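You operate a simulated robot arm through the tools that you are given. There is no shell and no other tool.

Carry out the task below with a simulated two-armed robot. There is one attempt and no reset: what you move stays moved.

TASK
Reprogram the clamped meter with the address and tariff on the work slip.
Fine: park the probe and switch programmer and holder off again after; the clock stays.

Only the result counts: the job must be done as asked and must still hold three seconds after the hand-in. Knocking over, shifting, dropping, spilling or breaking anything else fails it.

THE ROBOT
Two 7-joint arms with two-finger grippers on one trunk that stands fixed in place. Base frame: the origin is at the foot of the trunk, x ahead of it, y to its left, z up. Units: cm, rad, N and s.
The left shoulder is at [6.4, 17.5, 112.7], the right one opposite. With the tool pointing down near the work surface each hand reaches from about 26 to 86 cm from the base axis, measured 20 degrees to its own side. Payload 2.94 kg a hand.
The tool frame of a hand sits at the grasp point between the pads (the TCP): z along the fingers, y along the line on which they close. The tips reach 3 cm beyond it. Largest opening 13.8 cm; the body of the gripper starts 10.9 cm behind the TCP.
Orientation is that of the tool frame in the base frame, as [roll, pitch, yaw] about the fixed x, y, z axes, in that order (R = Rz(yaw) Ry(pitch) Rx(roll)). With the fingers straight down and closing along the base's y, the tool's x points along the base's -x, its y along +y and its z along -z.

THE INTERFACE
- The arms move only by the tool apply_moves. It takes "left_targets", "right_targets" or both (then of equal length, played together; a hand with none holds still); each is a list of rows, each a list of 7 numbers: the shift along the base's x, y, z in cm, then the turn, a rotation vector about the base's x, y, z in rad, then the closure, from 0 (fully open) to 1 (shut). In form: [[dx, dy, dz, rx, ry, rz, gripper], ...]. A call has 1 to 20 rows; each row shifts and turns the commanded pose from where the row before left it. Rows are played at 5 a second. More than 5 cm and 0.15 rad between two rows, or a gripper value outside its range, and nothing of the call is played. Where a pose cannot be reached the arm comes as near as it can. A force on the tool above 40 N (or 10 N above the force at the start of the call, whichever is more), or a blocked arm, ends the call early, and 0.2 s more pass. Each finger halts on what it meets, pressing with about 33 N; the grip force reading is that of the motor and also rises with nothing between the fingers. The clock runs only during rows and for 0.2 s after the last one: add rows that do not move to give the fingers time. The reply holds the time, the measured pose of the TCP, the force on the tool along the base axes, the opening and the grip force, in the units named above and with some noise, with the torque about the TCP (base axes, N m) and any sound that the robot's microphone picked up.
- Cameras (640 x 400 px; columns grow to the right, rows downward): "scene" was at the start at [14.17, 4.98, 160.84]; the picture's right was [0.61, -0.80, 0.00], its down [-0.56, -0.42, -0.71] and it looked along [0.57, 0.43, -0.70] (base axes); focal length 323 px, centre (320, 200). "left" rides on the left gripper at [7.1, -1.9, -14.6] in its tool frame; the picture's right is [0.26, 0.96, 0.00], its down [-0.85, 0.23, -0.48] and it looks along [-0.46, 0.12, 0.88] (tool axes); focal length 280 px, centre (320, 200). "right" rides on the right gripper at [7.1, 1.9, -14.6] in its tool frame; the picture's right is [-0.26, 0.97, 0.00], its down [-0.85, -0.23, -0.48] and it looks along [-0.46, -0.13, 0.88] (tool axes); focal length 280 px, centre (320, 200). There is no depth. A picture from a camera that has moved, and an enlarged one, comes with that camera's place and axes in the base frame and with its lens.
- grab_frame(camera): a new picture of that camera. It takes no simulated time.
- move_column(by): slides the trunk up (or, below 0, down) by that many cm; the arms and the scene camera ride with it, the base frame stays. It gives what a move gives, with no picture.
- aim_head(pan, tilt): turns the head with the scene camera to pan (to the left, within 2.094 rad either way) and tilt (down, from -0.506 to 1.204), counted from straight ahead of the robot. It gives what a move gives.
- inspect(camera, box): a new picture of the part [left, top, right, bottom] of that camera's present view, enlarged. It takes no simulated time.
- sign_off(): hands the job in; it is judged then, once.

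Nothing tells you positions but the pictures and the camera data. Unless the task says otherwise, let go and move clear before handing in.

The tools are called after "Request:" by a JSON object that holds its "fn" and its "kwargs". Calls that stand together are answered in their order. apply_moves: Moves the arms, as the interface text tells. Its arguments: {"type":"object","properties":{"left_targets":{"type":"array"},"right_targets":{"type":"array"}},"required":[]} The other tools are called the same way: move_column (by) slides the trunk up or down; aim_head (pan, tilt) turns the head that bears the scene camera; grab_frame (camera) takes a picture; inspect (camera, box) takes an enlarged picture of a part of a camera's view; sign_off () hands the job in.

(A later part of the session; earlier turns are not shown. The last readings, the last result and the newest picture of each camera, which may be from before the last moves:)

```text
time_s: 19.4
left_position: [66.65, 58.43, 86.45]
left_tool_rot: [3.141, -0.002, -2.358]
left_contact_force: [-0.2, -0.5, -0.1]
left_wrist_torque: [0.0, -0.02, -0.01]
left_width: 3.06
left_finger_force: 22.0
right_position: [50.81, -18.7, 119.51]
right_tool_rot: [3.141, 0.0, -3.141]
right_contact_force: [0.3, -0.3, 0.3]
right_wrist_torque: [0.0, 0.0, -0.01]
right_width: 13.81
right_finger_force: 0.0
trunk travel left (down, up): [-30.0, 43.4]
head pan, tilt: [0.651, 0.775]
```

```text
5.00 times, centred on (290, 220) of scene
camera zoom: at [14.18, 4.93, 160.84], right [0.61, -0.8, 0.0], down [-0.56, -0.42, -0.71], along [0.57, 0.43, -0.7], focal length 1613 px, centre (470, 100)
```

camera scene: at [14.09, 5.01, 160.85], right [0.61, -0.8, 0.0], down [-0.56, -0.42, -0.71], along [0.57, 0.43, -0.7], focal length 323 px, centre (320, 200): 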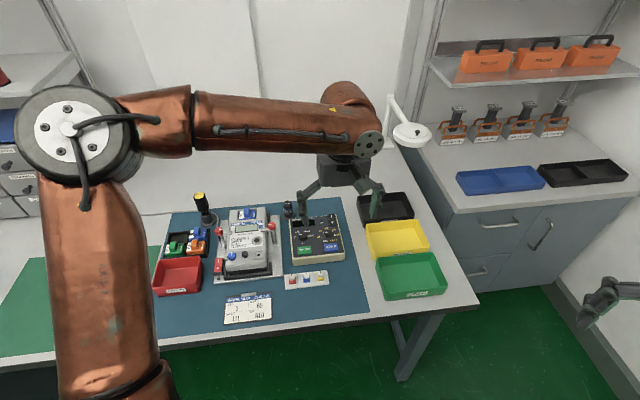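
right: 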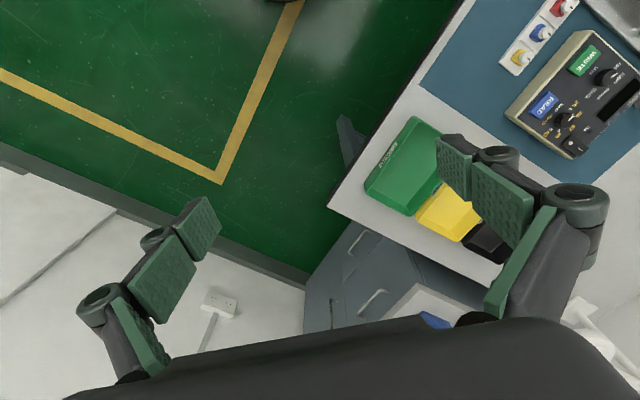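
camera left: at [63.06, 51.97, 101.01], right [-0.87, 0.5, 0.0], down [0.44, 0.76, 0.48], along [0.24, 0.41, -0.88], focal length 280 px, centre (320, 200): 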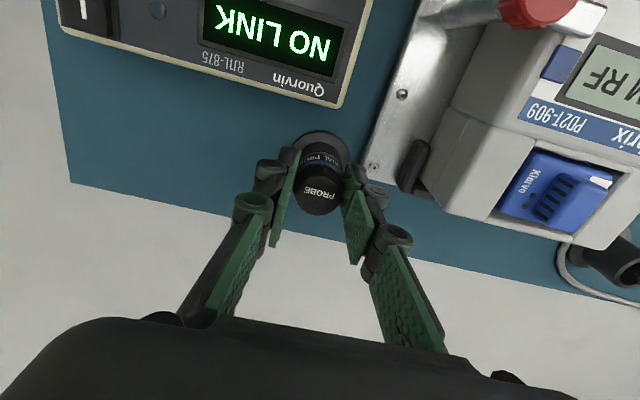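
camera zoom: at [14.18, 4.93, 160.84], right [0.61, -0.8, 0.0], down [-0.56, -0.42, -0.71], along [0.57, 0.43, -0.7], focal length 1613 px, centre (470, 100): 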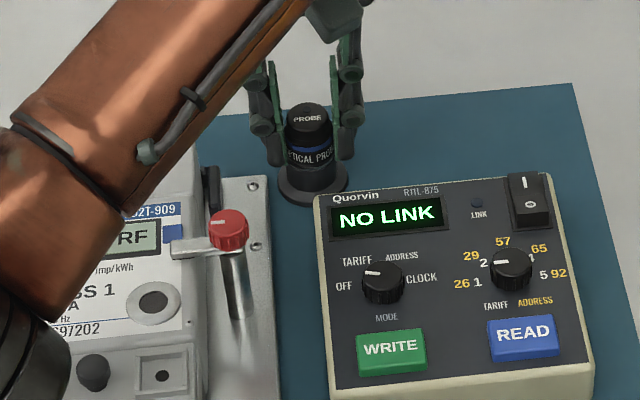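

Gripped at 3.06 cm width. Now lifting straight up slowly.

Request:
{"fn": "apply_moves", "kwargs": {"left_targets": [[0, 0, 0.5, 0, 0, 0, 0.9], [0, 0, 1, 0, 0, 0, 0.9], [0, 0, 1, 0, 0, 0, 0.9], [0, 0, 2, 0, 0, 0, 0.9], [0, 0, 3, 0, 0, 0, 0.9], [0, 0, 3, 0, 0, 0, 0.9], [0, 0, 0, 0, 0, 0, 0.9]]}}

Request:
{"fn": "grab_frame", "kwargs": {"camera": "left"}}

Request:
{"fn": "inspect", "kwargs": {"camera": "scene", "box": [240, 160, 340, 240]}}

Request:
{"fn": "grab_frame", "kwargs": {"camera": "right"}}

```text
time_s: 21.0
left_position: [66.76, 58.54, 96.7]
left_tool_rot: [3.14, -0.002, -2.356]
left_contact_force: [-0.3, 0.6, -0.1]
left_wrist_torque: [-0.01, 0.03, 0.02]
left_width: 3.08
left_finger_force: 21.8
right_position: [51.11, -18.52, 119.46]
right_tool_rot: [3.141, -0.001, -3.14]
right_contact_force: [0.5, -0.1, 0.6]
right_wrist_torque: [0.01, 0.04, 0.01]
right_width: 13.81
right_finger_force: 0.1
trunk travel left (down, up): [-30.0, 43.4]
head pan, tilt: [0.651, 0.775]
```

```text
taken
camera left: at [63.22, 52.05, 111.3], right [-0.87, 0.5, 0.0], down [0.44, 0.76, 0.47], along [0.24, 0.41, -0.88], focal length 280 px, centre (320, 200)
```

left: 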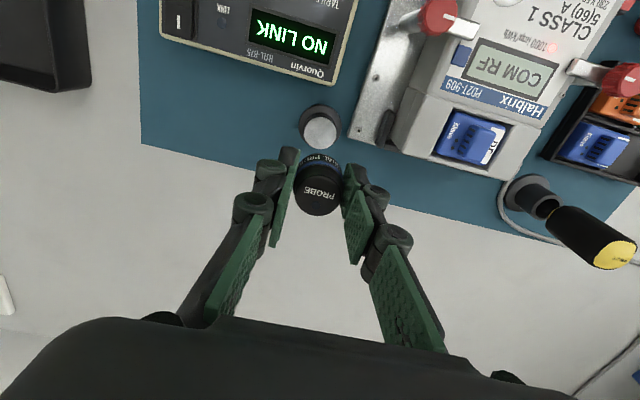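

```text
5.00 times, centred on (290, 200) of scene
camera zoom: at [14.23, 5.0, 160.83], right [0.61, -0.8, 0.0], down [-0.56, -0.42, -0.71], along [0.57, 0.43, -0.7], focal length 1613 px, centre (470, 200)
```

zoom: 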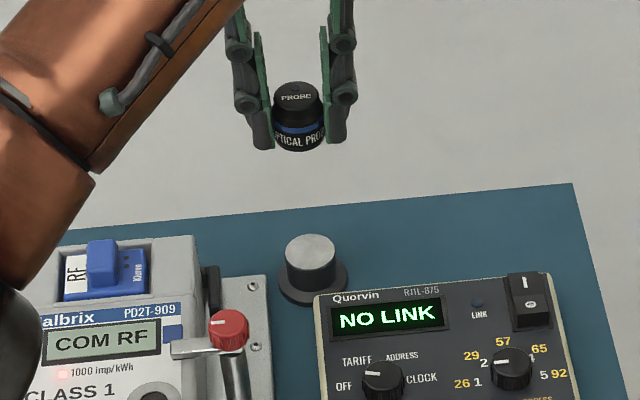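

```text
taken
camera right: at [43.99, -16.58, 134.0], right [0.26, 0.96, 0.0], down [0.85, -0.23, 0.48], along [0.46, -0.13, -0.88], focal length 280 px, centre (320, 200)
```

right: 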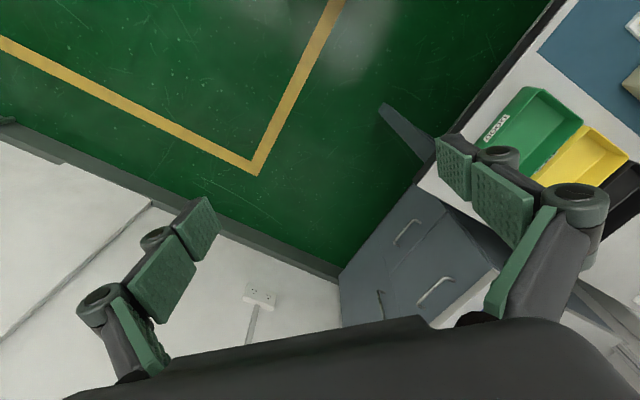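

The probe is held; its stand has a flat metal top, so it seats magnetically. Next I'll carry it over the meter's optical port near (49.55, 55.03).

Request:
{"fn": "apply_moves", "kwargs": {"left_targets": [[0, 0, 1.5, 0, 0, 0, 0.9], [-3.442, -0.662, 0, 0, 0, 0, 0.9], [-3.442, -0.662, 0, 0, 0, 0, 0.9], [-3.442, -0.662, 0, 0, 0, 0, 0.9], [-3.442, -0.662, 0, 0, 0, 0, 0.9], [-3.442, -0.662, 0, 0, 0, 0, 0.9], [0, 0, -2, 0, 0, 0, 0.9], [0, 0, -2, 0, 0, 0, 0.9], [0, 0, 0, 0, 0, 0, 0.9]]}}

Request:
{"fn": "grab_frame", "kwargs": {"camera": "left"}}

Request:
{"fn": "inspect", "kwargs": {"camera": "scene", "box": [210, 180, 310, 260]}}

```text
time_s: 23.0
left_position: [49.56, 55.13, 94.33]
left_tool_rot: [3.141, 0.001, -2.357]
left_contact_force: [0.1, 0.2, -0.2]
left_wrist_torque: [0.0, 0.01, -0.02]
left_width: 3.06
left_finger_force: 22.0
right_position: [50.95, -18.53, 119.37]
right_tool_rot: [-3.141, -0.001, 3.142]
right_contact_force: [0.2, -0.9, -0.3]
right_wrist_torque: [0.0, -0.02, 0.02]
right_width: 13.82
right_finger_force: 0.0
trunk travel left (down, up): [-30.0, 43.4]
head pan, tilt: [0.651, 0.775]
```

```text
taken
camera left: at [45.99, 48.72, 108.9], right [-0.87, 0.5, 0.0], down [0.44, 0.76, 0.48], along [0.24, 0.41, -0.88], focal length 280 px, centre (320, 200)
```

left: 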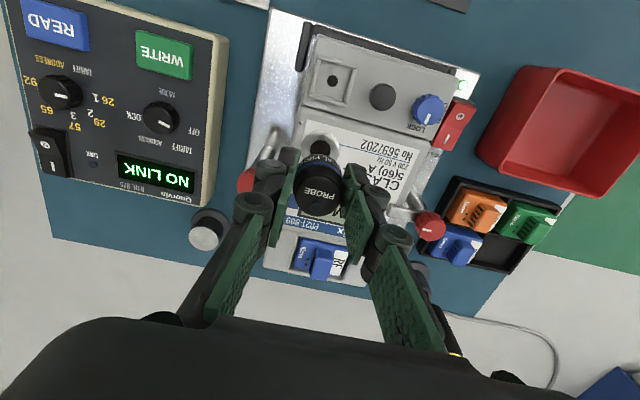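

```text
5.00 times, centred on (260, 220) of scene
camera zoom: at [14.21, 4.93, 160.84], right [0.61, -0.8, 0.0], down [-0.56, -0.42, -0.71], along [0.57, 0.43, -0.7], focal length 1613 px, centre (620, 100)
```

zoom: 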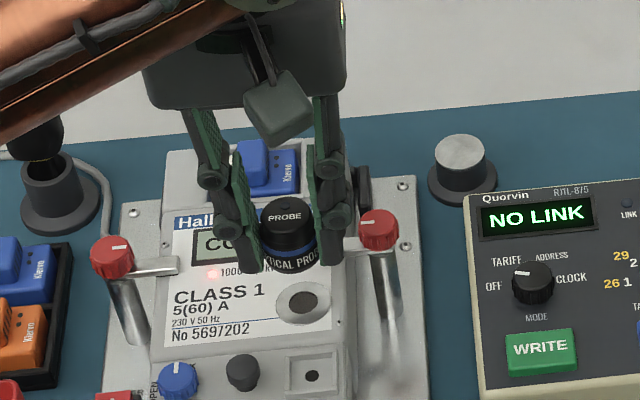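

Request:
{"fn": "inspect", "kwargs": {"camera": "left", "box": [270, 120, 370, 220]}}

```text
4.00 times, centred on (320, 170) of left
camera zoom: at [45.99, 48.72, 108.9], right [-0.87, 0.5, 0.0], down [0.44, 0.76, 0.48], along [0.24, 0.41, -0.88], focal length 1122 px, centre (320, 320)
```

zoom: 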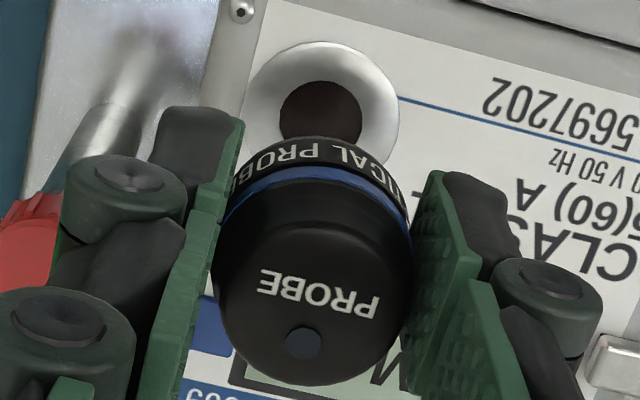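

The port ring shows directly under the probe, within a couple of millimetres. I'll make a tiny correction, then lower slowly onto the port until contact.

Request:
{"fn": "apply_moves", "kwargs": {"left_targets": [[-0.06, -0.08, -1.5, 0, 0, 0, 0.9], [0, 0, -1.0, 0, 0, 0, 0.9], [0, 0, -0.3, 0, 0, 0, 0.9], [0, 0, -0.3, 0, 0, 0, 0.9], [0, 0, 0, 0, 0, 0, 0.9]]}}

Request:
{"fn": "inspect", "kwargs": {"camera": "left", "box": [270, 120, 370, 220]}}

Request:
{"fn": "inspect", "kwargs": {"camera": "scene", "box": [210, 180, 340, 270]}}

```text
time_s: 24.2
left_position: [49.31, 55.07, 91.23]
left_tool_rot: [-3.141, 0.0, -2.357]
left_contact_force: [-0.1, 1.0, -0.4]
left_wrist_torque: [0.0, -0.01, 0.01]
left_width: 3.07
left_finger_force: 22.5
right_position: [50.92, -18.61, 119.51]
right_tool_rot: [3.14, 0.001, 3.141]
right_contact_force: [-0.7, 0.5, 0.1]
right_wrist_torque: [0.01, 0.0, 0.03]
right_width: 13.83
right_finger_force: 0.0
trunk travel left (down, up): [-30.0, 43.4]
head pan, tilt: [0.651, 0.775]
```

```text
4.00 times, centred on (320, 170) of left
camera zoom: at [45.89, 48.58, 105.79], right [-0.87, 0.5, 0.0], down [0.44, 0.76, 0.48], along [0.24, 0.41, -0.88], focal length 1122 px, centre (320, 320)
```

zoom: 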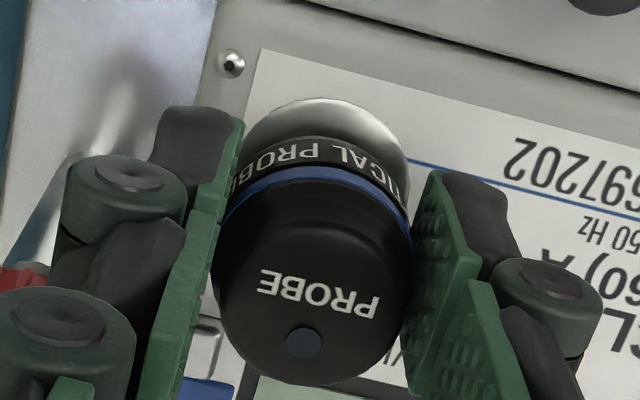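

```text
4.44 times, centred on (275, 225) of scene
camera zoom: at [14.17, 4.93, 160.84], right [0.61, -0.8, 0.0], down [-0.56, -0.42, -0.71], along [0.57, 0.43, -0.7], focal length 1434 px, centre (520, 89)
```

zoom: 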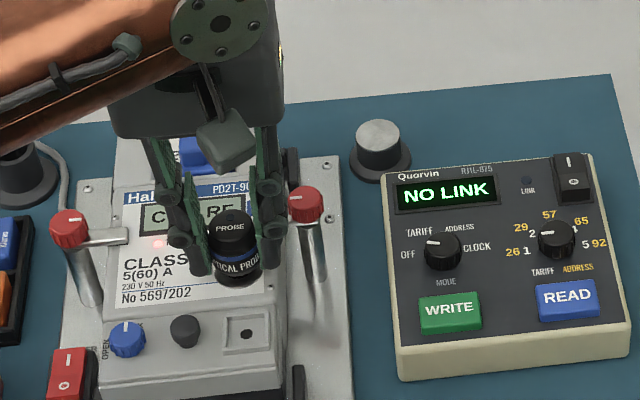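

The picture shows the probe is only about 3 cm tall and my tips reach about 0.5 cm below its base, so they would hit the meter face first. I'll take it back to its stand, set it down and regrip about 1.2 cm higher.

Request:
{"fn": "apply_moves", "kwargs": {"left_targets": [[0, 0, 3.3, 0, 0, 0, 0.9], [0, 0, 3.3, 0, 0, 0, 0.9], [3.454, 0.678, 0, 0, 0, 0, 0.9], [3.454, 0.678, 0, 0, 0, 0, 0.9], [3.454, 0.678, 0, 0, 0, 0, 0.9], [3.454, 0.678, 0, 0, 0, 0, 0.9], [3.454, 0.678, 0, 0, 0, 0, 0.9], [0, 0, -4, 0, 0, 0, 0.9], [0, 0, -4, 0, 0, 0, 0.9], [0, 0, -2.0, 0, 0, 0, 0.9], [0, 0, 0, 0, 0, 0, 0.9]]}}

Request:
{"fn": "inspect", "kwargs": {"camera": "left", "box": [270, 100, 370, 220]}}

Request:
{"fn": "inspect", "kwargs": {"camera": "scene", "box": [240, 160, 340, 240]}}

```text
time_s: 26.6
left_position: [66.62, 58.37, 87.85]
left_tool_rot: [3.14, 0.001, -2.357]
left_contact_force: [1.0, -1.1, 0.2]
left_wrist_torque: [0.02, 0.01, -0.04]
left_width: 3.09
left_finger_force: 22.5
right_position: [50.99, -18.59, 119.48]
right_tool_rot: [3.141, 0.0, -3.141]
right_contact_force: [0.4, -0.7, -0.4]
right_wrist_torque: [0.0, -0.01, -0.02]
right_width: 13.79
right_finger_force: 0.0
trunk travel left (down, up): [-30.0, 43.4]
head pan, tilt: [0.651, 0.775]
```

```text
3.33 times, centred on (320, 160) of left
camera zoom: at [63.15, 51.9, 102.45], right [-0.87, 0.5, 0.0], down [0.44, 0.76, 0.48], along [0.24, 0.41, -0.88], focal length 935 px, centre (320, 333)
```

zoom: 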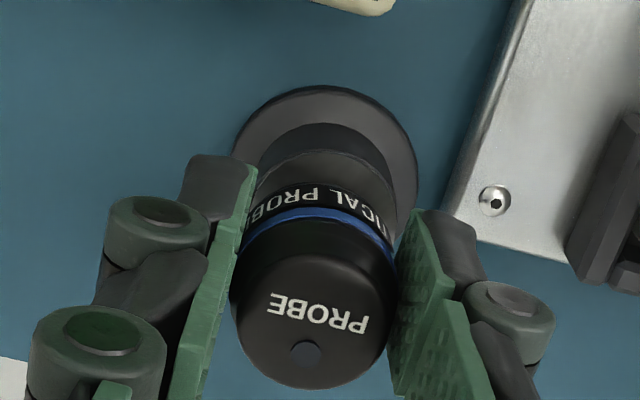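

```text
5.00 times, centred on (290, 200) of scene
camera zoom: at [14.19, 4.91, 160.84], right [0.61, -0.8, 0.0], down [-0.56, -0.42, -0.71], along [0.57, 0.43, -0.7], focal length 1613 px, centre (470, 200)
```

zoom: 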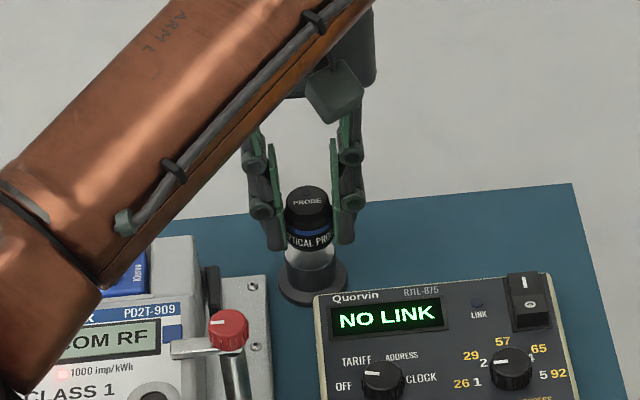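

Request:
{"fn": "apply_moves", "kwargs": {"left_targets": [[0, 0, -0.7, 0, 0, 0, 0.9], [0, 0, -0.5, 0, 0, 0, 0.9], [0, 0, -0.3, 0, 0, 0, 0.9], [0, 0, 0, 0, 0, 0, 0.9]]}}

Request:
{"fn": "inspect", "kwargs": {"camera": "left", "box": [270, 100, 370, 220]}}

```text
time_s: 27.6
left_position: [66.66, 58.3, 86.48]
left_tool_rot: [3.141, 0.002, -2.356]
left_contact_force: [-0.9, 0.4, 2.9]
left_wrist_torque: [0.04, 0.04, 0.01]
left_width: 3.08
left_finger_force: 22.0
right_position: [50.97, -18.56, 119.53]
right_tool_rot: [-3.14, 0.0, -3.141]
right_contact_force: [0.0, -0.4, -0.9]
right_wrist_torque: [-0.01, 0.05, -0.01]
right_width: 13.81
right_finger_force: 0.1
trunk travel left (down, up): [-30.0, 43.4]
head pan, tilt: [0.651, 0.775]
```

```text
3.33 times, centred on (320, 160) of left
camera zoom: at [63.11, 51.89, 101.01], right [-0.87, 0.5, 0.0], down [0.44, 0.76, 0.48], along [0.24, 0.41, -0.88], focal length 935 px, centre (320, 333)
```

zoom: 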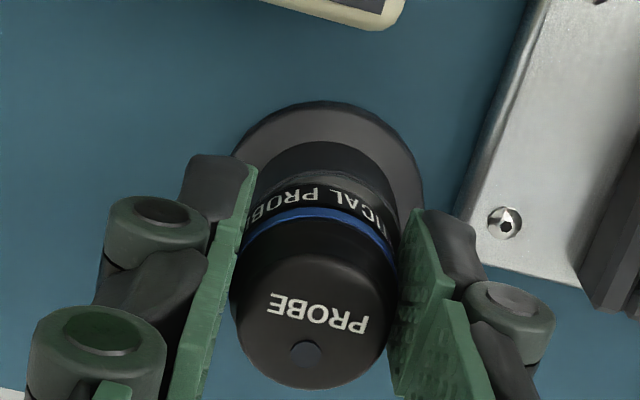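

The probe rests on its stand (3 N contact). Opening, rising 1.2 cm, and regripping.

Request:
{"fn": "apply_moves", "kwargs": {"left_targets": [[0, 0, 0, 0, 0, 0, 0.7], [0, 0, 0, 0, 0, 0, 0.6], [0, 0, 0, 0, 0, 0, 0.6], [0, 0, 0.6, 0, 0, 0, 0.6], [0, 0, 0.6, 0, 0, 0, 0.6], [0, 0, 0, 0, 0, 0, 0.6], [0, 0, 0, 0, 0, 0, 0.7], [0, 0, 0, 0, 0, 0, 0.85], [0, 0, 0, 0, 0, 0, 0.9], [0, 0, 0, 0, 0, 0, 0.9], [0, 0, 0, 0, 0, 0, 0.9]]}}

Request:
{"fn": "inspect", "kwargs": {"camera": "left", "box": [270, 100, 370, 220]}}

Request:
{"fn": "inspect", "kwargs": {"camera": "scene", "box": [240, 160, 340, 240]}}

```text
time_s: 30.0
left_position: [66.72, 58.31, 87.59]
left_tool_rot: [-3.141, 0.0, -2.356]
left_contact_force: [-0.9, -0.1, -0.8]
left_wrist_torque: [0.0, 0.02, -0.01]
left_width: 3.11
left_finger_force: 22.7
right_position: [50.97, -18.62, 119.35]
right_tool_rot: [-3.141, -0.001, 3.14]
right_contact_force: [0.3, 0.3, 0.2]
right_wrist_torque: [0.01, 0.01, -0.03]
right_width: 13.78
right_finger_force: 0.1
trunk travel left (down, up): [-30.0, 43.4]
head pan, tilt: [0.651, 0.775]
```

```text
3.33 times, centred on (320, 160) of left
camera zoom: at [63.14, 51.92, 102.14], right [-0.87, 0.5, 0.0], down [0.44, 0.76, 0.48], along [0.24, 0.41, -0.88], focal length 935 px, centre (320, 333)
```

zoom: 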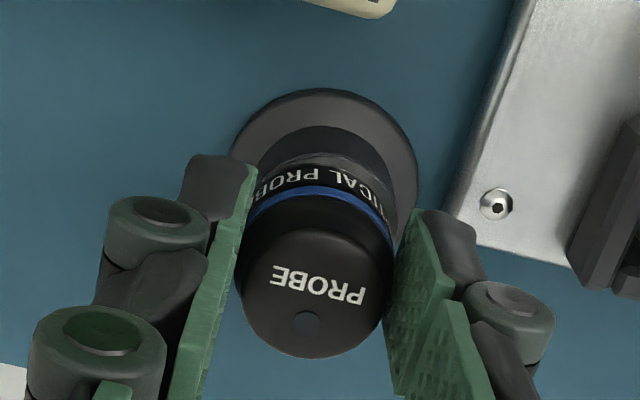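

```text
5.00 times, centred on (290, 200) of scene
camera zoom: at [14.18, 4.93, 160.84], right [0.61, -0.8, 0.0], down [-0.56, -0.42, -0.71], along [0.57, 0.43, -0.7], focal length 1613 px, centre (470, 200)
```

zoom: 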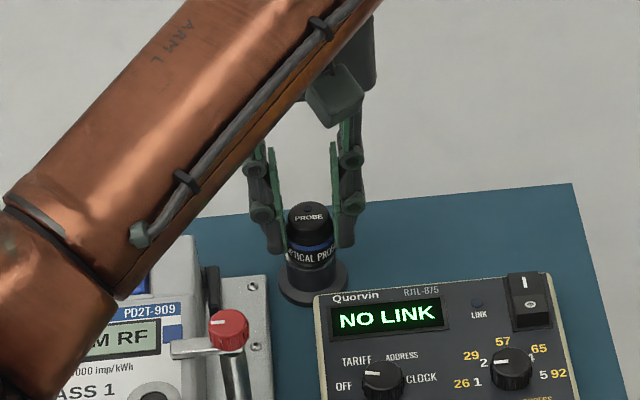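

Regripped with the tips now above the probe's base. Carrying it over the port again and lowering to just above it.

Request:
{"fn": "apply_moves", "kwargs": {"left_targets": [[0, 0, 1, 0, 0, 0, 0.9], [0, 0, 2.5, 0, 0, 0, 0.9], [0, 0, 3.5, 0, 0, 0, 0.9], [0, 0, 3.5, 0, 0, 0, 0.9], [-3.452, -0.676, 0, 0, 0, 0, 0.9], [-3.452, -0.676, 0, 0, 0, 0, 0.9], [-3.452, -0.676, 0, 0, 0, 0, 0.9], [-3.452, -0.676, 0, 0, 0, 0, 0.9], [-3.452, -0.676, 0, 0, 0, 0, 0.9], [0, 0, -2.5, 0, 0, 0, 0.9], [0, 0, -2.5, 0, 0, 0, 0.9], [0, 0, -1.2, 0, 0, 0, 0.9], [0, 0, 0, 0, 0, 0, 0.9]]}}

Request:
{"fn": "inspect", "kwargs": {"camera": "left", "box": [270, 120, 370, 220]}}

Request:
{"fn": "inspect", "kwargs": {"camera": "scene", "box": [210, 180, 340, 270]}}

```text
time_s: 32.8
left_position: [49.48, 54.99, 91.85]
left_tool_rot: [-3.141, -0.002, -2.356]
left_contact_force: [-0.6, -1.3, -2.9]
left_wrist_torque: [-0.04, 0.03, 0.02]
left_width: 3.1
left_finger_force: 22.2
right_position: [51.03, -18.65, 119.5]
right_tool_rot: [3.142, 0.001, -3.141]
right_contact_force: [-0.4, -0.5, 0.7]
right_wrist_torque: [0.01, 0.0, -0.01]
right_width: 13.78
right_finger_force: 0.0
trunk travel left (down, up): [-30.0, 43.4]
head pan, tilt: [0.651, 0.775]
```

```text
4.00 times, centred on (320, 170) of left
camera zoom: at [45.82, 48.53, 106.39], right [-0.87, 0.5, 0.0], down [0.44, 0.76, 0.47], along [0.24, 0.41, -0.88], focal length 1122 px, centre (320, 320)
```

zoom: 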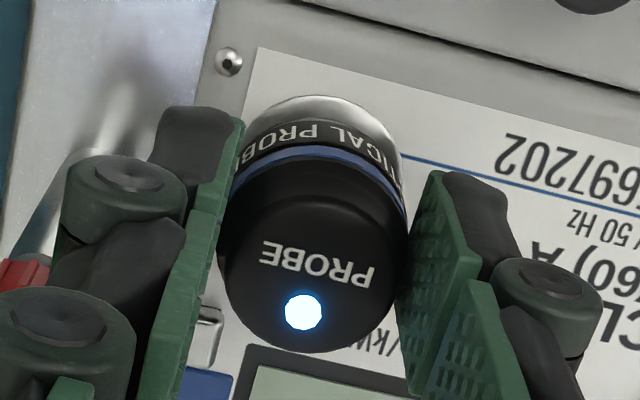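

```text
4.44 times, centred on (275, 225) of scene
camera zoom: at [14.14, 4.94, 160.84], right [0.61, -0.8, 0.0], down [-0.56, -0.42, -0.71], along [0.57, 0.43, -0.7], focal length 1434 px, centre (520, 89)
```

zoom: 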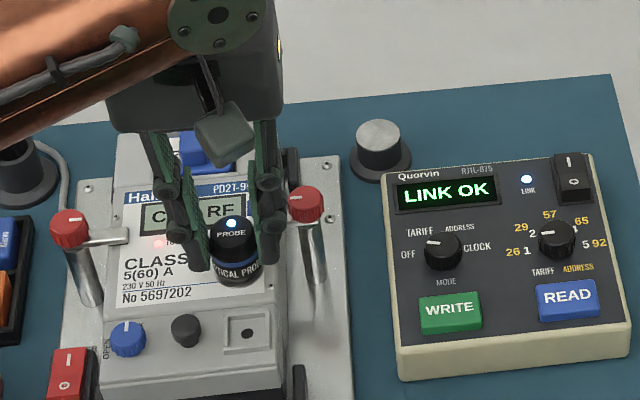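

Already "LINK OK", with a magnetic pull downward. I'll lower the last few millimetres so it seats fully before letting go.

Request:
{"fn": "apply_moves", "kwargs": {"left_targets": [[0, 0, -0.2, 0, 0, 0, 0.9], [0, 0, -0.2, 0, 0, 0, 0.9], [0, 0, -0.2, 0, 0, 0, 0.9], [0, 0, 0, 0, 0, 0, 0.9]]}}

Request:
{"fn": "inspect", "kwargs": {"camera": "left", "box": [270, 120, 370, 220]}}

```text
time_s: 33.8
left_position: [49.5, 54.98, 91.6]
left_tool_rot: [-3.141, 0.005, -2.356]
left_contact_force: [1.4, 3.8, 19.1]
left_wrist_torque: [0.14, -0.12, 0.02]
left_width: 3.11
left_finger_force: 22.1
right_position: [51.02, -18.73, 119.63]
right_tool_rot: [3.141, 0.001, 3.141]
right_contact_force: [-0.3, 0.7, 0.4]
right_wrist_torque: [-0.01, 0.03, 0.03]
right_width: 13.81
right_finger_force: 0.0
trunk travel left (down, up): [-30.0, 43.4]
head pan, tilt: [0.651, 0.775]
```

```text
4.00 times, centred on (320, 170) of left
camera zoom: at [45.8, 48.49, 106.12], right [-0.87, 0.5, 0.0], down [0.43, 0.76, 0.48], along [0.24, 0.42, -0.88], focal length 1122 px, centre (320, 320)
```

zoom: 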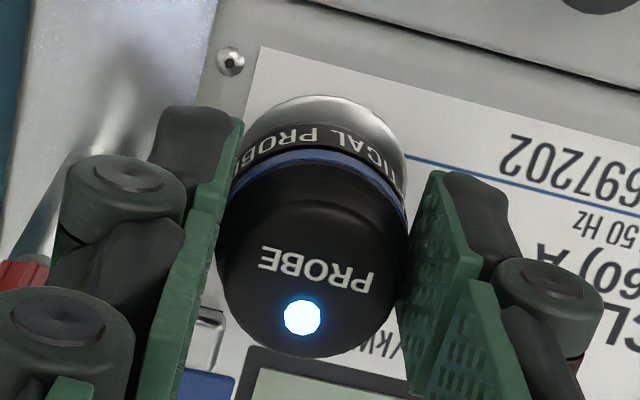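

Request:
{"fn": "inspect", "kwargs": {"camera": "scene", "box": [240, 210, 290, 250]}}

Request:
{"fn": "inspect", "kwargs": {"camera": "left", "box": [290, 130, 350, 170]}}

```text
10.00 times, centred on (265, 230) of scene
camera zoom: at [14.04, 4.8, 160.88], right [0.61, -0.8, 0.0], down [-0.56, -0.42, -0.72], along [0.57, 0.43, -0.7], focal length 3227 px, centre (870, -100)
```

zoom: 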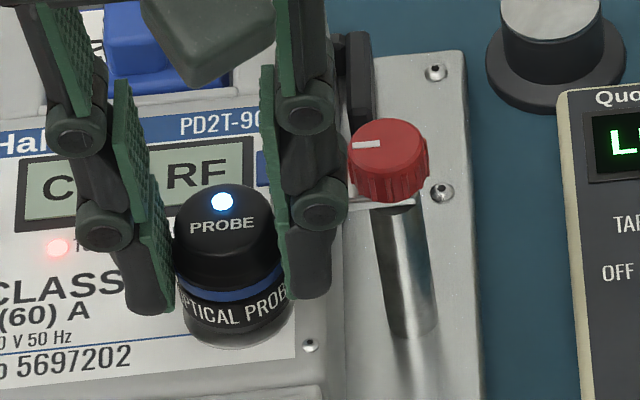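

```text
10.00 times, centred on (320, 150) of left
camera zoom: at [45.8, 48.49, 106.12], right [-0.87, 0.5, 0.0], down [0.43, 0.76, 0.48], along [0.24, 0.42, -0.88], focal length 2804 px, centre (320, 700)
```

zoom: 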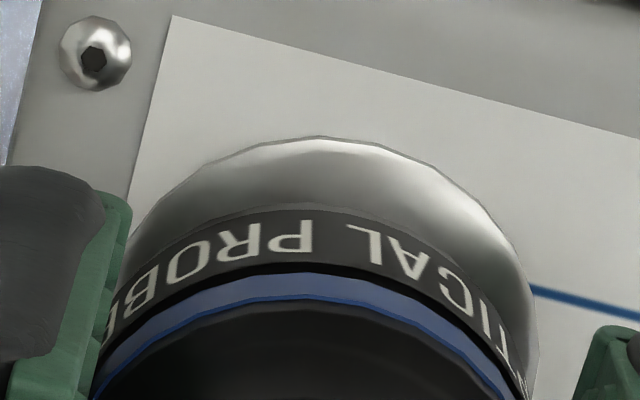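

Request:
{"fn": "apply_moves", "kwargs": {"left_targets": [[0, 0, 0.3, 0, 0, 0, 0.9], [0, 0, 0, 0, 0, 0, 0.9]]}}

Request:
{"fn": "inspect", "kwargs": {"camera": "left", "box": [290, 130, 350, 170]}}

Request:
{"fn": "inspect", "kwargs": {"camera": "scene", "box": [245, 215, 285, 240]}}

```text
time_s: 34.4
left_position: [49.33, 54.85, 91.6]
left_tool_rot: [3.14, -0.001, -2.356]
left_contact_force: [2.0, 0.1, 6.4]
left_wrist_torque: [0.04, -0.12, -0.01]
left_width: 3.09
left_finger_force: 22.2
right_position: [50.98, -18.69, 119.42]
right_tool_rot: [-3.141, 0.001, -3.141]
right_contact_force: [-0.5, -0.1, 0.0]
right_wrist_torque: [0.02, -0.02, -0.02]
right_width: 13.81
right_finger_force: 0.0
trunk travel left (down, up): [-30.0, 43.4]
head pan, tilt: [0.651, 0.775]
```

```text
10.00 times, centred on (320, 150) of left
camera zoom: at [45.81, 48.5, 106.16], right [-0.87, 0.5, 0.0], down [0.44, 0.76, 0.47], along [0.23, 0.41, -0.88], focal length 2804 px, centre (320, 700)
```

zoom: 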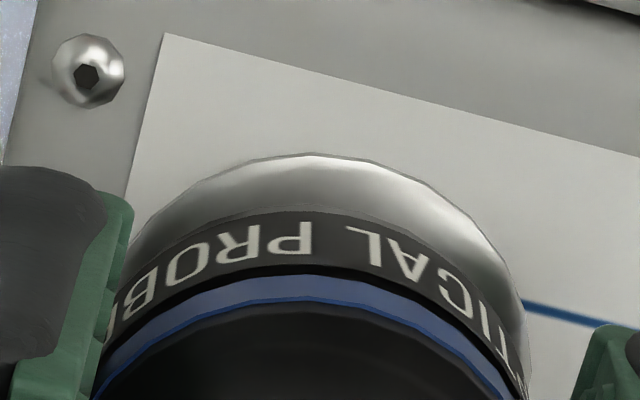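

```text
16.00 times, centred on (265, 228) of scene
camera zoom: at [14.15, 4.88, 160.84], right [0.61, -0.8, 0.0], down [-0.56, -0.42, -0.71], along [0.57, 0.43, -0.7], focal length 5163 px, centre (1200, -240)
```

zoom: 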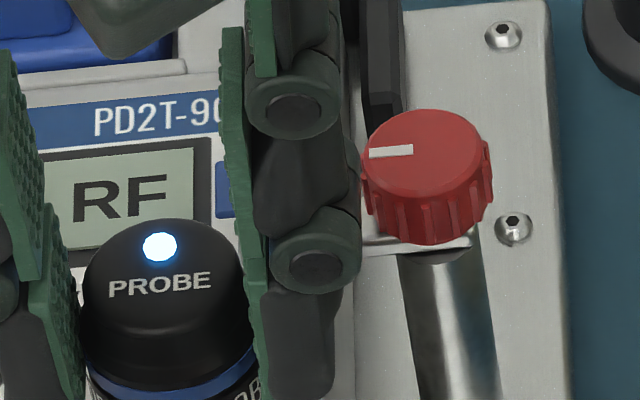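

Request:
{"fn": "inspect", "kwargs": {"camera": "scene", "box": [250, 232, 280, 250]}}

Request:
{"fn": "inspect", "kwargs": {"camera": "left", "box": [295, 135, 350, 175]}}

```text
16.00 times, centred on (265, 241) of scene
camera zoom: at [14.15, 4.88, 160.84], right [0.61, -0.8, 0.0], down [-0.56, -0.42, -0.71], along [0.57, 0.43, -0.7], focal length 5163 px, centre (1200, -456)
```

zoom: 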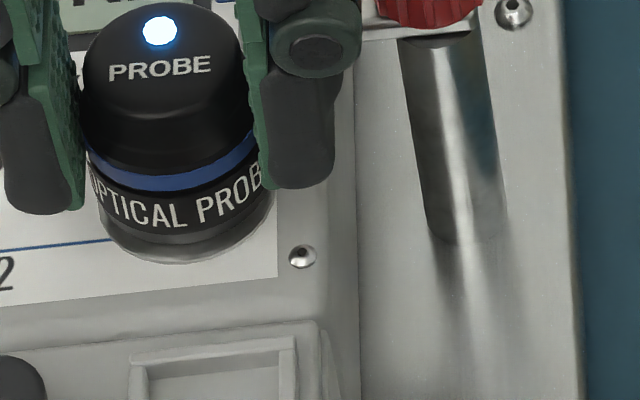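

```text
10.00 times, centred on (322, 155) of left
camera zoom: at [45.81, 48.5, 106.16], right [-0.87, 0.5, 0.0], down [0.44, 0.76, 0.47], along [0.23, 0.41, -0.88], focal length 2804 px, centre (295, 650)
```

zoom: 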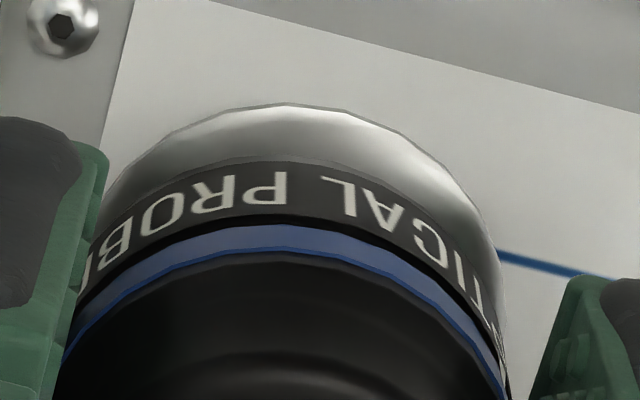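

The probe appears seated but about 0.3 cm off-centre toward the back. I'll lift slightly, nudge it forward, and set it down again.

Request:
{"fn": "apply_moves", "kwargs": {"left_targets": [[0, 0, 0.4, 0, 0, 0, 0.9], [-0.18, -0.18, 0, 0, 0, 0, 0.9], [0, 0, 0, 0, 0, 0, 0.9], [0, 0, -0.2, 0, 0, 0, 0.9], [0, 0, -0.15, 0, 0, 0, 0.9], [0, 0, 0, 0, 0, 0, 0.9]]}}

Request:
{"fn": "inspect", "kwargs": {"camera": "scene", "box": [250, 222, 280, 250]}}

Request:
{"fn": "inspect", "kwargs": {"camera": "left", "box": [295, 135, 350, 175]}}

```text
time_s: 35.8
left_position: [49.2, 54.79, 91.72]
left_tool_rot: [-3.141, -0.001, -2.358]
left_contact_force: [-0.5, -0.9, -3.4]
left_wrist_torque: [-0.02, 0.02, 0.0]
left_width: 3.08
left_finger_force: 22.0
right_position: [51.1, -18.49, 119.49]
right_tool_rot: [-3.14, 0.001, -3.141]
right_contact_force: [0.0, -0.1, 0.4]
right_wrist_torque: [0.0, 0.0, -0.02]
right_width: 13.8
right_finger_force: 0.1
trunk travel left (down, up): [-30.0, 43.4]
head pan, tilt: [0.651, 0.775]
```

```text
14.29 times, centred on (265, 236) of scene
camera zoom: at [14.18, 4.95, 160.84], right [0.61, -0.8, 0.0], down [-0.56, -0.42, -0.71], along [0.57, 0.43, -0.7], focal length 4610 px, centre (1106, -314)
```

zoom: 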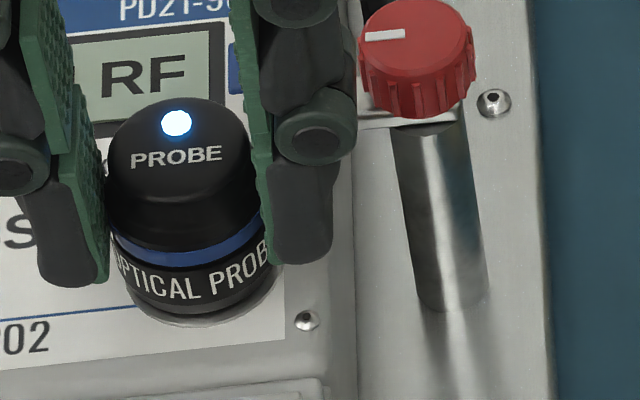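

```text
10.00 times, centred on (322, 155) of left
camera zoom: at [45.67, 48.4, 106.23], right [-0.87, 0.5, 0.0], down [0.44, 0.76, 0.48], along [0.24, 0.41, -0.88], focal length 2804 px, centre (295, 650)
```

zoom: 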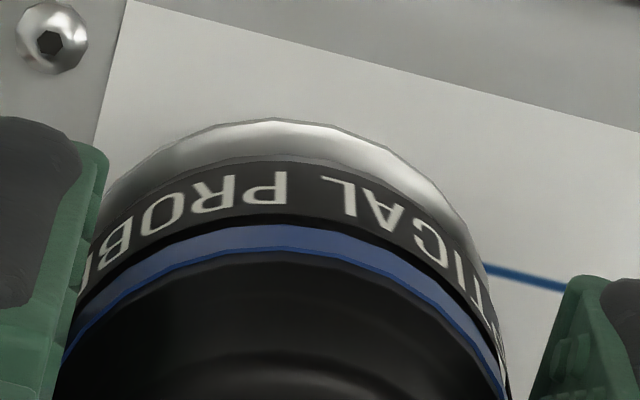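

Well centred now and the link light is still on. Releasing the probe gently.

Request:
{"fn": "apply_moves", "kwargs": {"left_targets": [[0, 0, -0.05, 0, 0, 0, 0.9], [0, 0, 0, 0, 0, 0, 0.75], [0, 0, 0, 0, 0, 0, 0.68], [0, 0, 0, 0, 0, 0, 0.62], [0, 0, 0, 0, 0, 0, 0.62]]}}

Request:
{"fn": "inspect", "kwargs": {"camera": "left", "box": [270, 120, 370, 220]}}

Request:
{"fn": "inspect", "kwargs": {"camera": "scene", "box": [210, 180, 340, 270]}}

```text
time_s: 37.0
left_position: [49.32, 54.64, 91.56]
left_tool_rot: [3.141, 0.0, -2.357]
left_contact_force: [-0.1, 0.0, -0.7]
left_wrist_torque: [0.0, 0.01, -0.02]
left_width: 5.25
left_finger_force: 0.1
right_position: [50.99, -18.56, 119.35]
right_tool_rot: [3.14, 0.0, -3.141]
right_contact_force: [0.4, -0.4, 0.7]
right_wrist_torque: [0.0, -0.02, 0.0]
right_width: 13.78
right_finger_force: 0.0
trunk travel left (down, up): [-30.0, 43.4]
head pan, tilt: [0.651, 0.775]
```

```text
4.00 times, centred on (320, 170) of left
camera zoom: at [45.69, 48.35, 106.15], right [-0.87, 0.5, 0.0], down [0.44, 0.76, 0.48], along [0.24, 0.41, -0.88], focal length 1122 px, centre (320, 320)
```

zoom: 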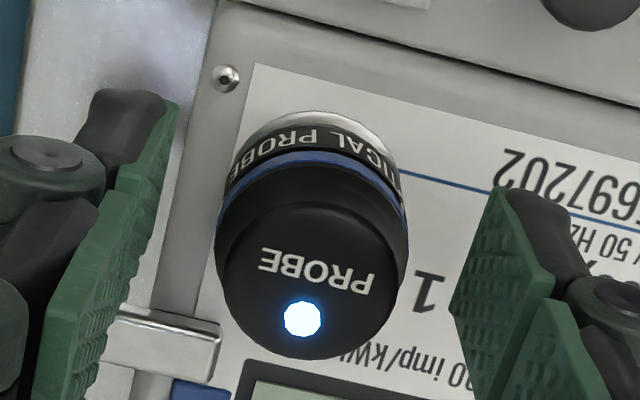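

```text
4.44 times, centred on (275, 225) of scene
camera zoom: at [14.16, 4.93, 160.84], right [0.61, -0.8, 0.0], down [-0.56, -0.42, -0.71], along [0.57, 0.43, -0.7], focal length 1434 px, centre (520, 89)
```

zoom: 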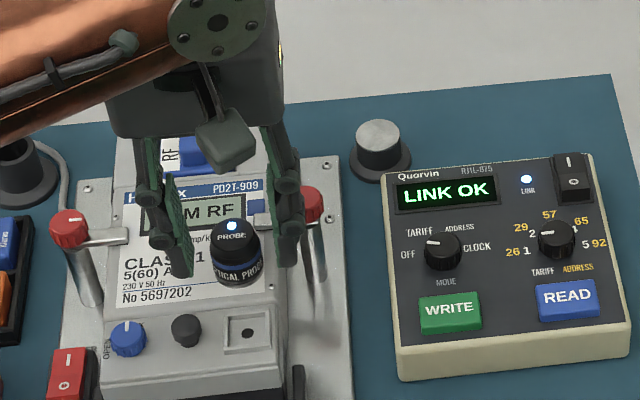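

The probe is on the port by itself and the display still says LINK OK. I'll lift straight off and go over the value knob near (65.35, 40.83).

Request:
{"fn": "apply_moves", "kwargs": {"left_targets": [[0, 0, 1.5, 0, 0, 0, 0.62], [0, 0, 2.5, 0, 0, 0, 0.62], [0, 0, 3, 0, 0, 0, 0.62], [3.206, -2.79, 0, 0, 0, 0, 0.62], [3.206, -2.79, 0, 0, 0, 0, 0.62], [3.206, -2.79, 0, 0, 0, 0, 0.62], [3.206, -2.79, 0, 0, 0, 0, 0.62], [3.206, -2.79, 0, 0, 0, 0, 0.62], [0, 0, -3.52, 0, 0, 0, 0.62], [0, 0, 0, 0, 0, 0, 0.62]]}}

Request:
{"fn": "grab_frame", "kwargs": {"camera": "left"}}

Request:
{"fn": "inspect", "kwargs": {"camera": "left", "box": [260, 80, 380, 180]}}

Request:
{"fn": "inspect", "kwargs": {"camera": "scene", "box": [210, 180, 360, 280]}}

```text
time_s: 39.2
left_position: [65.37, 40.62, 95.03]
left_tool_rot: [3.14, 0.001, -2.356]
left_contact_force: [-0.2, -1.1, -0.7]
left_wrist_torque: [0.03, 0.01, 0.0]
left_width: 5.26
left_finger_force: 0.0
right_position: [50.93, -18.78, 119.5]
right_tool_rot: [-3.141, 0.0, -3.141]
right_contact_force: [-0.6, -0.6, -0.2]
right_wrist_torque: [0.04, 0.0, -0.01]
right_width: 13.83
right_finger_force: 0.0
trunk travel left (down, up): [-30.0, 43.4]
head pan, tilt: [0.651, 0.775]
```

```text
taken
camera left: at [61.79, 34.13, 109.62], right [-0.87, 0.5, 0.0], down [0.44, 0.76, 0.48], along [0.24, 0.41, -0.88], focal length 280 px, centre (320, 200)
```

left: 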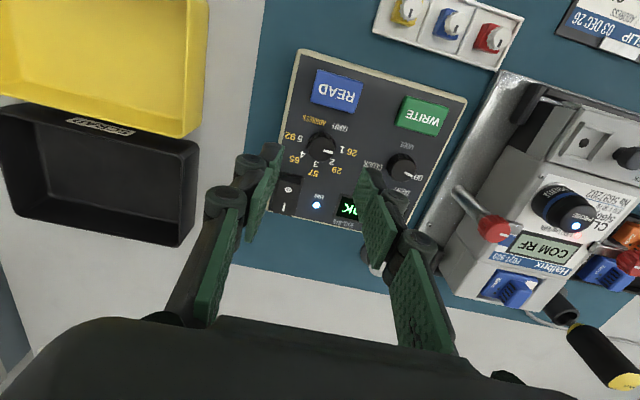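

```text
4.00 times, centred on (320, 130) of left
camera zoom: at [61.79, 34.13, 109.62], right [-0.87, 0.5, 0.0], down [0.44, 0.76, 0.48], along [0.24, 0.41, -0.88], focal length 1122 px, centre (320, 480)
```

zoom: 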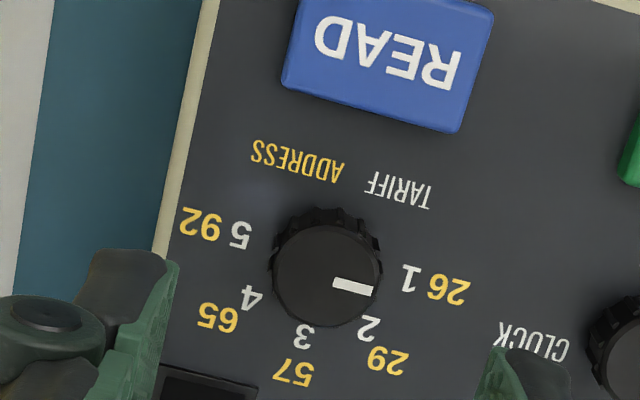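

```text
4.00 times, centred on (285, 230) of scene
camera zoom: at [14.16, 4.76, 160.85], right [0.61, -0.8, 0.0], down [-0.56, -0.42, -0.71], along [0.57, 0.43, -0.7], focal length 1291 px, centre (460, 80)
```

zoom: 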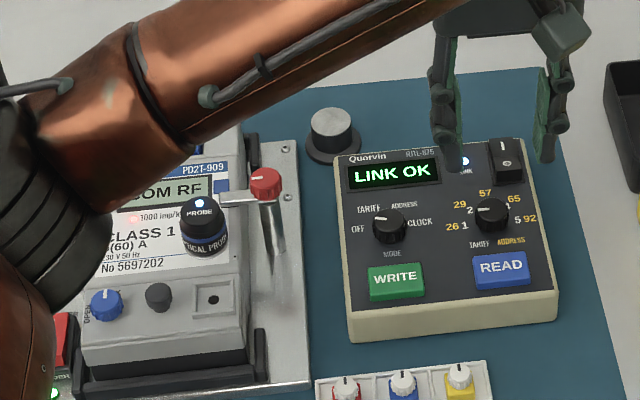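

The value knob still points at 1. I'll correct the position by about 0.2 cm and lower to just above the knob, then check heights.

Request:
{"fn": "apply_moves", "kwargs": {"left_targets": [[0.05, 0.2, -2.5, 0, 0, 0, 0.62], [0, 0, -2.5, 0, 0, 0, 0.62], [0, 0, 0, 0, 0, 0, 0.62]]}}

Request:
{"fn": "inspect", "kwargs": {"camera": "left", "box": [240, 80, 400, 200]}}

Request:
{"fn": "inspect", "kwargs": {"camera": "scene", "box": [290, 200, 350, 250]}}

```text
time_s: 40.0
left_position: [65.41, 41.09, 90.01]
left_tool_rot: [3.141, 0.0, -2.357]
left_contact_force: [1.0, 0.3, 0.5]
left_wrist_torque: [0.03, -0.01, 0.0]
left_width: 5.24
left_finger_force: 0.0
right_position: [50.91, -18.58, 119.56]
right_tool_rot: [-3.142, -0.001, -3.142]
right_contact_force: [0.3, 0.6, -0.2]
right_wrist_torque: [0.03, 0.04, 0.01]
right_width: 13.78
right_finger_force: 0.0
trunk travel left (down, up): [-30.0, 43.4]
head pan, tilt: [0.651, 0.775]
```

```text
3.33 times, centred on (320, 140) of left
camera zoom: at [61.88, 34.63, 104.67], right [-0.87, 0.5, 0.0], down [0.44, 0.76, 0.48], along [0.24, 0.41, -0.88], focal length 935 px, centre (320, 400)
```

zoom: 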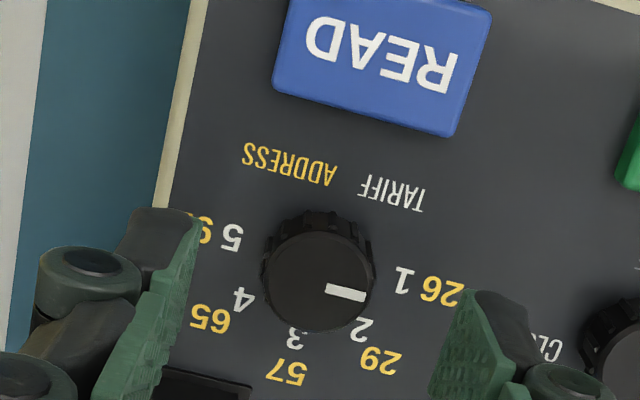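

```text
8.00 times, centred on (320, 225) of scene
camera zoom: at [14.16, 4.89, 160.85], right [0.61, -0.8, 0.0], down [-0.56, -0.42, -0.71], along [0.57, 0.43, -0.7], focal length 2581 px, centre (320, 0)
```

zoom: 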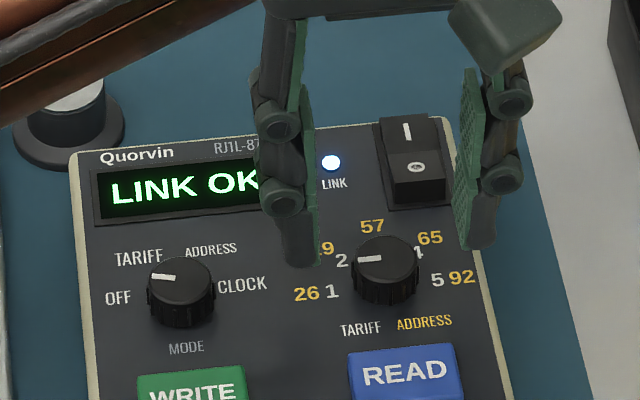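

The knob is centred below the tool point. Before gripping, I'll test at this height that the wrist can turn 90° clockwise in place.

Request:
{"fn": "apply_moves", "kwargs": {"left_targets": [[0, 0, 0, 0, 0, -0.1428, 0.7], [0, 0, 0, 0, 0, -0.1428, 0.7], [0, 0, 0, 0, 0, -0.1428, 0.7], [0, 0, 0, 0, 0, -0.1428, 0.7], [0, 0, 0, 0, 0, -0.1428, 0.7], [0, 0, 0, 0, 0, -0.1428, 0.7], [0, 0, 0, 0, 0, -0.1428, 0.7], [0, 0, 0, 0, 0, -0.1428, 0.7], [0, 0, 0, 0, 0, -0.1428, 0.7], [0, 0, 0, 0, 0, -0.1428, 0.7], [0, 0, 0, 0, 0, -0.1428, 0.7], [0, 0, 0, 0, 0, 0, 0.7]]}}

Request:
{"fn": "grab_frame", "kwargs": {"camera": "left"}}

Request:
{"fn": "grab_frame", "kwargs": {"camera": "scene"}}

```text
time_s: 42.6
left_position: [65.31, 41.07, 90.04]
left_tool_rot: [-3.14, 0.001, 2.355]
left_contact_force: [-0.1, 0.0, 0.3]
left_wrist_torque: [0.01, 0.02, 0.0]
left_width: 4.13
left_finger_force: 0.1
right_position: [50.97, -18.68, 119.45]
right_tool_rot: [3.141, 0.001, 3.141]
right_contact_force: [-0.1, 0.6, -1.2]
right_wrist_torque: [-0.01, 0.0, -0.02]
right_width: 13.79
right_finger_force: 0.1
trunk travel left (down, up): [-30.0, 43.4]
head pan, tilt: [0.651, 0.775]
```

```text
taken
camera left: at [59.09, 44.68, 104.59], right [0.5, 0.87, 0.0], down [0.76, -0.44, 0.48], along [0.41, -0.24, -0.88], focal length 280 px, centre (320, 200)
```

left: 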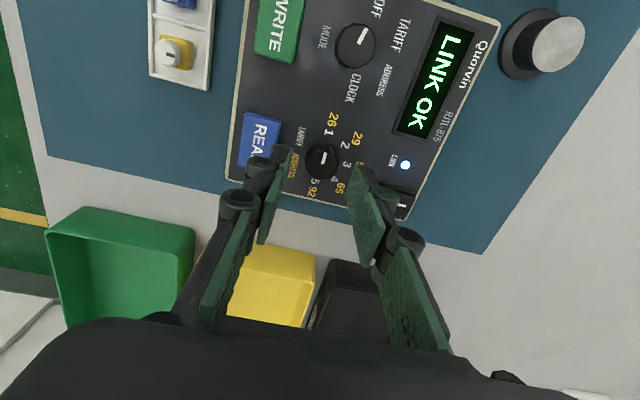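

```text
taken
camera scene: at [14.17, 4.92, 160.84], right [0.61, -0.8, 0.0], down [-0.56, -0.42, -0.71], along [0.57, 0.43, -0.7], focal length 323 px, centre (320, 200)
```

scene: 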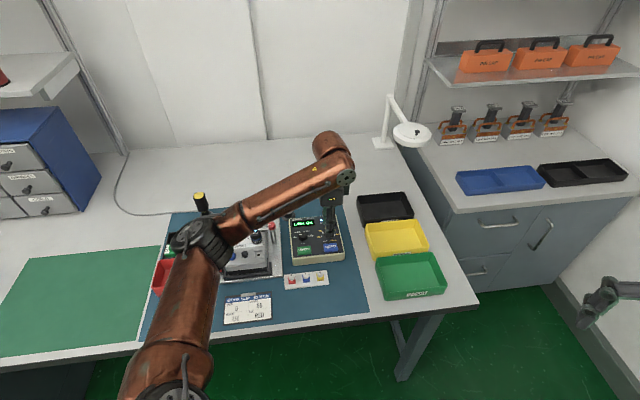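

The wrist turns freely. A zoom from this angle will refine the knob's centre.

Request:
{"fn": "inspect", "kwargs": {"camera": "left", "box": [270, 110, 390, 210]}}

```text
4.00 times, centred on (330, 160) of left
camera zoom: at [59.09, 44.68, 104.59], right [0.5, 0.87, 0.0], down [0.76, -0.44, 0.48], along [0.41, -0.24, -0.88], focal length 1122 px, centre (280, 360)
```

zoom: 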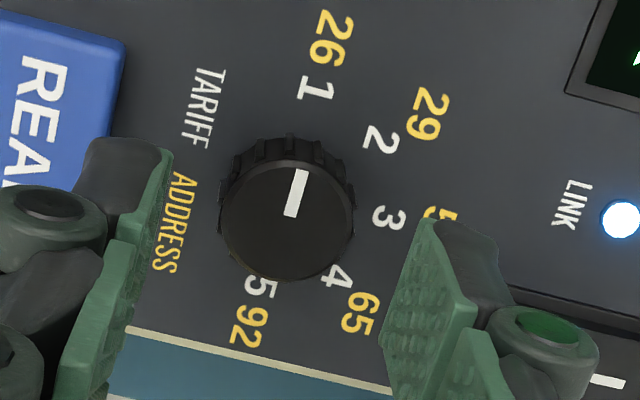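

Knob top is about z 85.65, and its centre is within a millimetre of the tool axis. I'll turn back 90°, lower around the knob and grip it.

Request:
{"fn": "apply_moves", "kwargs": {"left_targets": [[0, 0, 0, 0, 0, 0.1428, 0.7], [0, 0, 0, 0, 0, 0.1428, 0.7], [0, 0, 0, 0, 0, 0.1428, 0.7], [0, 0, 0, 0, 0, 0.1428, 0.7], [0, 0, 0, 0, 0, 0.1428, 0.7], [0, 0, 0, 0, 0, 0.1428, 0.7], [0, 0, 0, 0, 0, 0.1428, 0.7], [0, 0, 0, 0, 0, 0.1428, 0.7], [0, 0, 0, 0, 0, 0.1428, 0.7], [0, 0, 0, 0, 0, 0.1428, 0.7], [0, 0, 0, 0, 0, 0.1428, 0.7], [0.04, 0.1, 0, 0, 0, 0, 0.7], [0, 0, -1.2, 0, 0, 0, 0.7], [0, 0, -0.8, 0, 0, 0, 0.7], [0, 0, -0.25, 0, 0, 0, 0.7], [0, 0, 0, 0, 0, 0, 0.7]]}}

Request:
{"fn": "inspect", "kwargs": {"camera": "left", "box": [260, 110, 380, 210]}}

Request:
{"fn": "inspect", "kwargs": {"camera": "scene", "box": [290, 200, 350, 250]}}

```text
time_s: 46.0
left_position: [65.42, 41.15, 87.7]
left_tool_rot: [3.141, 0.0, -2.356]
left_contact_force: [0.4, 0.4, -0.3]
left_wrist_torque: [-0.01, 0.01, 0.0]
left_width: 4.13
left_finger_force: 0.0
right_position: [50.86, -18.59, 119.45]
right_tool_rot: [3.139, -0.001, 3.141]
right_contact_force: [0.5, 1.0, -0.5]
right_wrist_torque: [-0.04, 0.0, 0.01]
right_width: 13.8
right_finger_force: 0.1
trunk travel left (down, up): [-30.0, 43.4]
head pan, tilt: [0.651, 0.775]
```

```text
4.00 times, centred on (320, 160) of left
camera zoom: at [61.85, 34.71, 102.36], right [-0.87, 0.5, 0.0], down [0.44, 0.76, 0.48], along [0.24, 0.41, -0.88], focal length 1122 px, centre (320, 360)
```

zoom: 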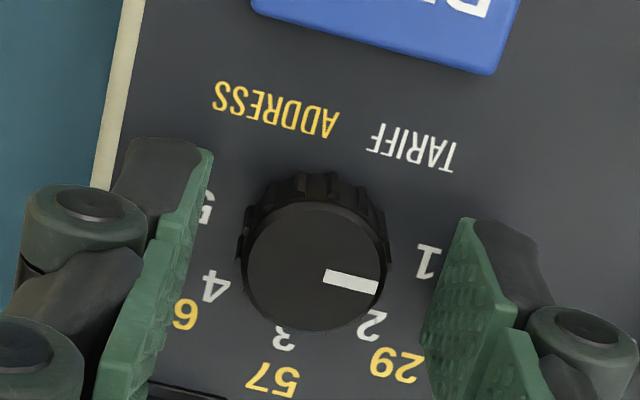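

```text
8.00 times, centred on (320, 225) of scene
camera zoom: at [14.17, 4.91, 160.84], right [0.61, -0.8, 0.0], down [-0.56, -0.42, -0.71], along [0.57, 0.43, -0.7], focal length 2581 px, centre (320, 0)
```

zoom: 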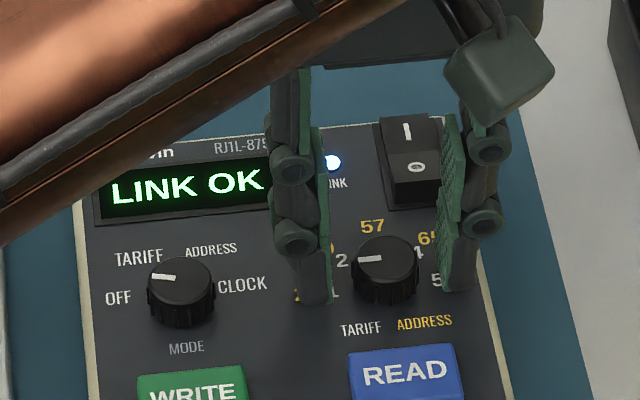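

The knob sits squarely between the pads. Closing on it.

Request:
{"fn": "apply_moves", "kwargs": {"left_targets": [[0, 0, 0, 0, 0, 0, 0.8], [0, 0, 0, 0, 0, 0, 0.87], [0, 0, 0, 0, 0, 0, 0.9], [0, 0, 0, 0, 0, 0, 0.9]]}}

Request:
{"fn": "inspect", "kwargs": {"camera": "left", "box": [260, 110, 380, 210]}}

```text
time_s: 47.0
left_position: [65.47, 41.05, 87.77]
left_tool_rot: [-3.141, 0.001, -2.357]
left_contact_force: [3.2, -3.2, -1.3]
left_wrist_torque: [-0.01, -0.18, 0.02]
left_width: 2.31
left_finger_force: 44.4
right_position: [51.11, -18.61, 119.48]
right_tool_rot: [-3.14, 0.0, -3.141]
right_contact_force: [1.0, 0.1, 0.5]
right_wrist_torque: [-0.01, 0.0, 0.01]
right_width: 13.78
right_finger_force: 0.0
trunk travel left (down, up): [-30.0, 43.4]
head pan, tilt: [0.651, 0.775]
```

```text
4.00 times, centred on (320, 160) of left
camera zoom: at [61.91, 34.66, 102.35], right [-0.87, 0.5, 0.0], down [0.44, 0.76, 0.48], along [0.24, 0.41, -0.88], focal length 1122 px, centre (320, 360)
```

zoom: 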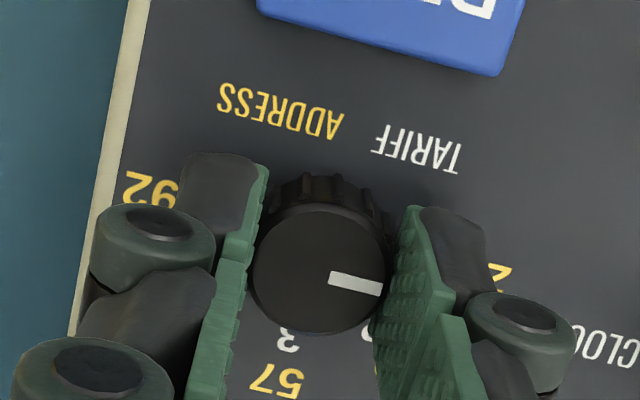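

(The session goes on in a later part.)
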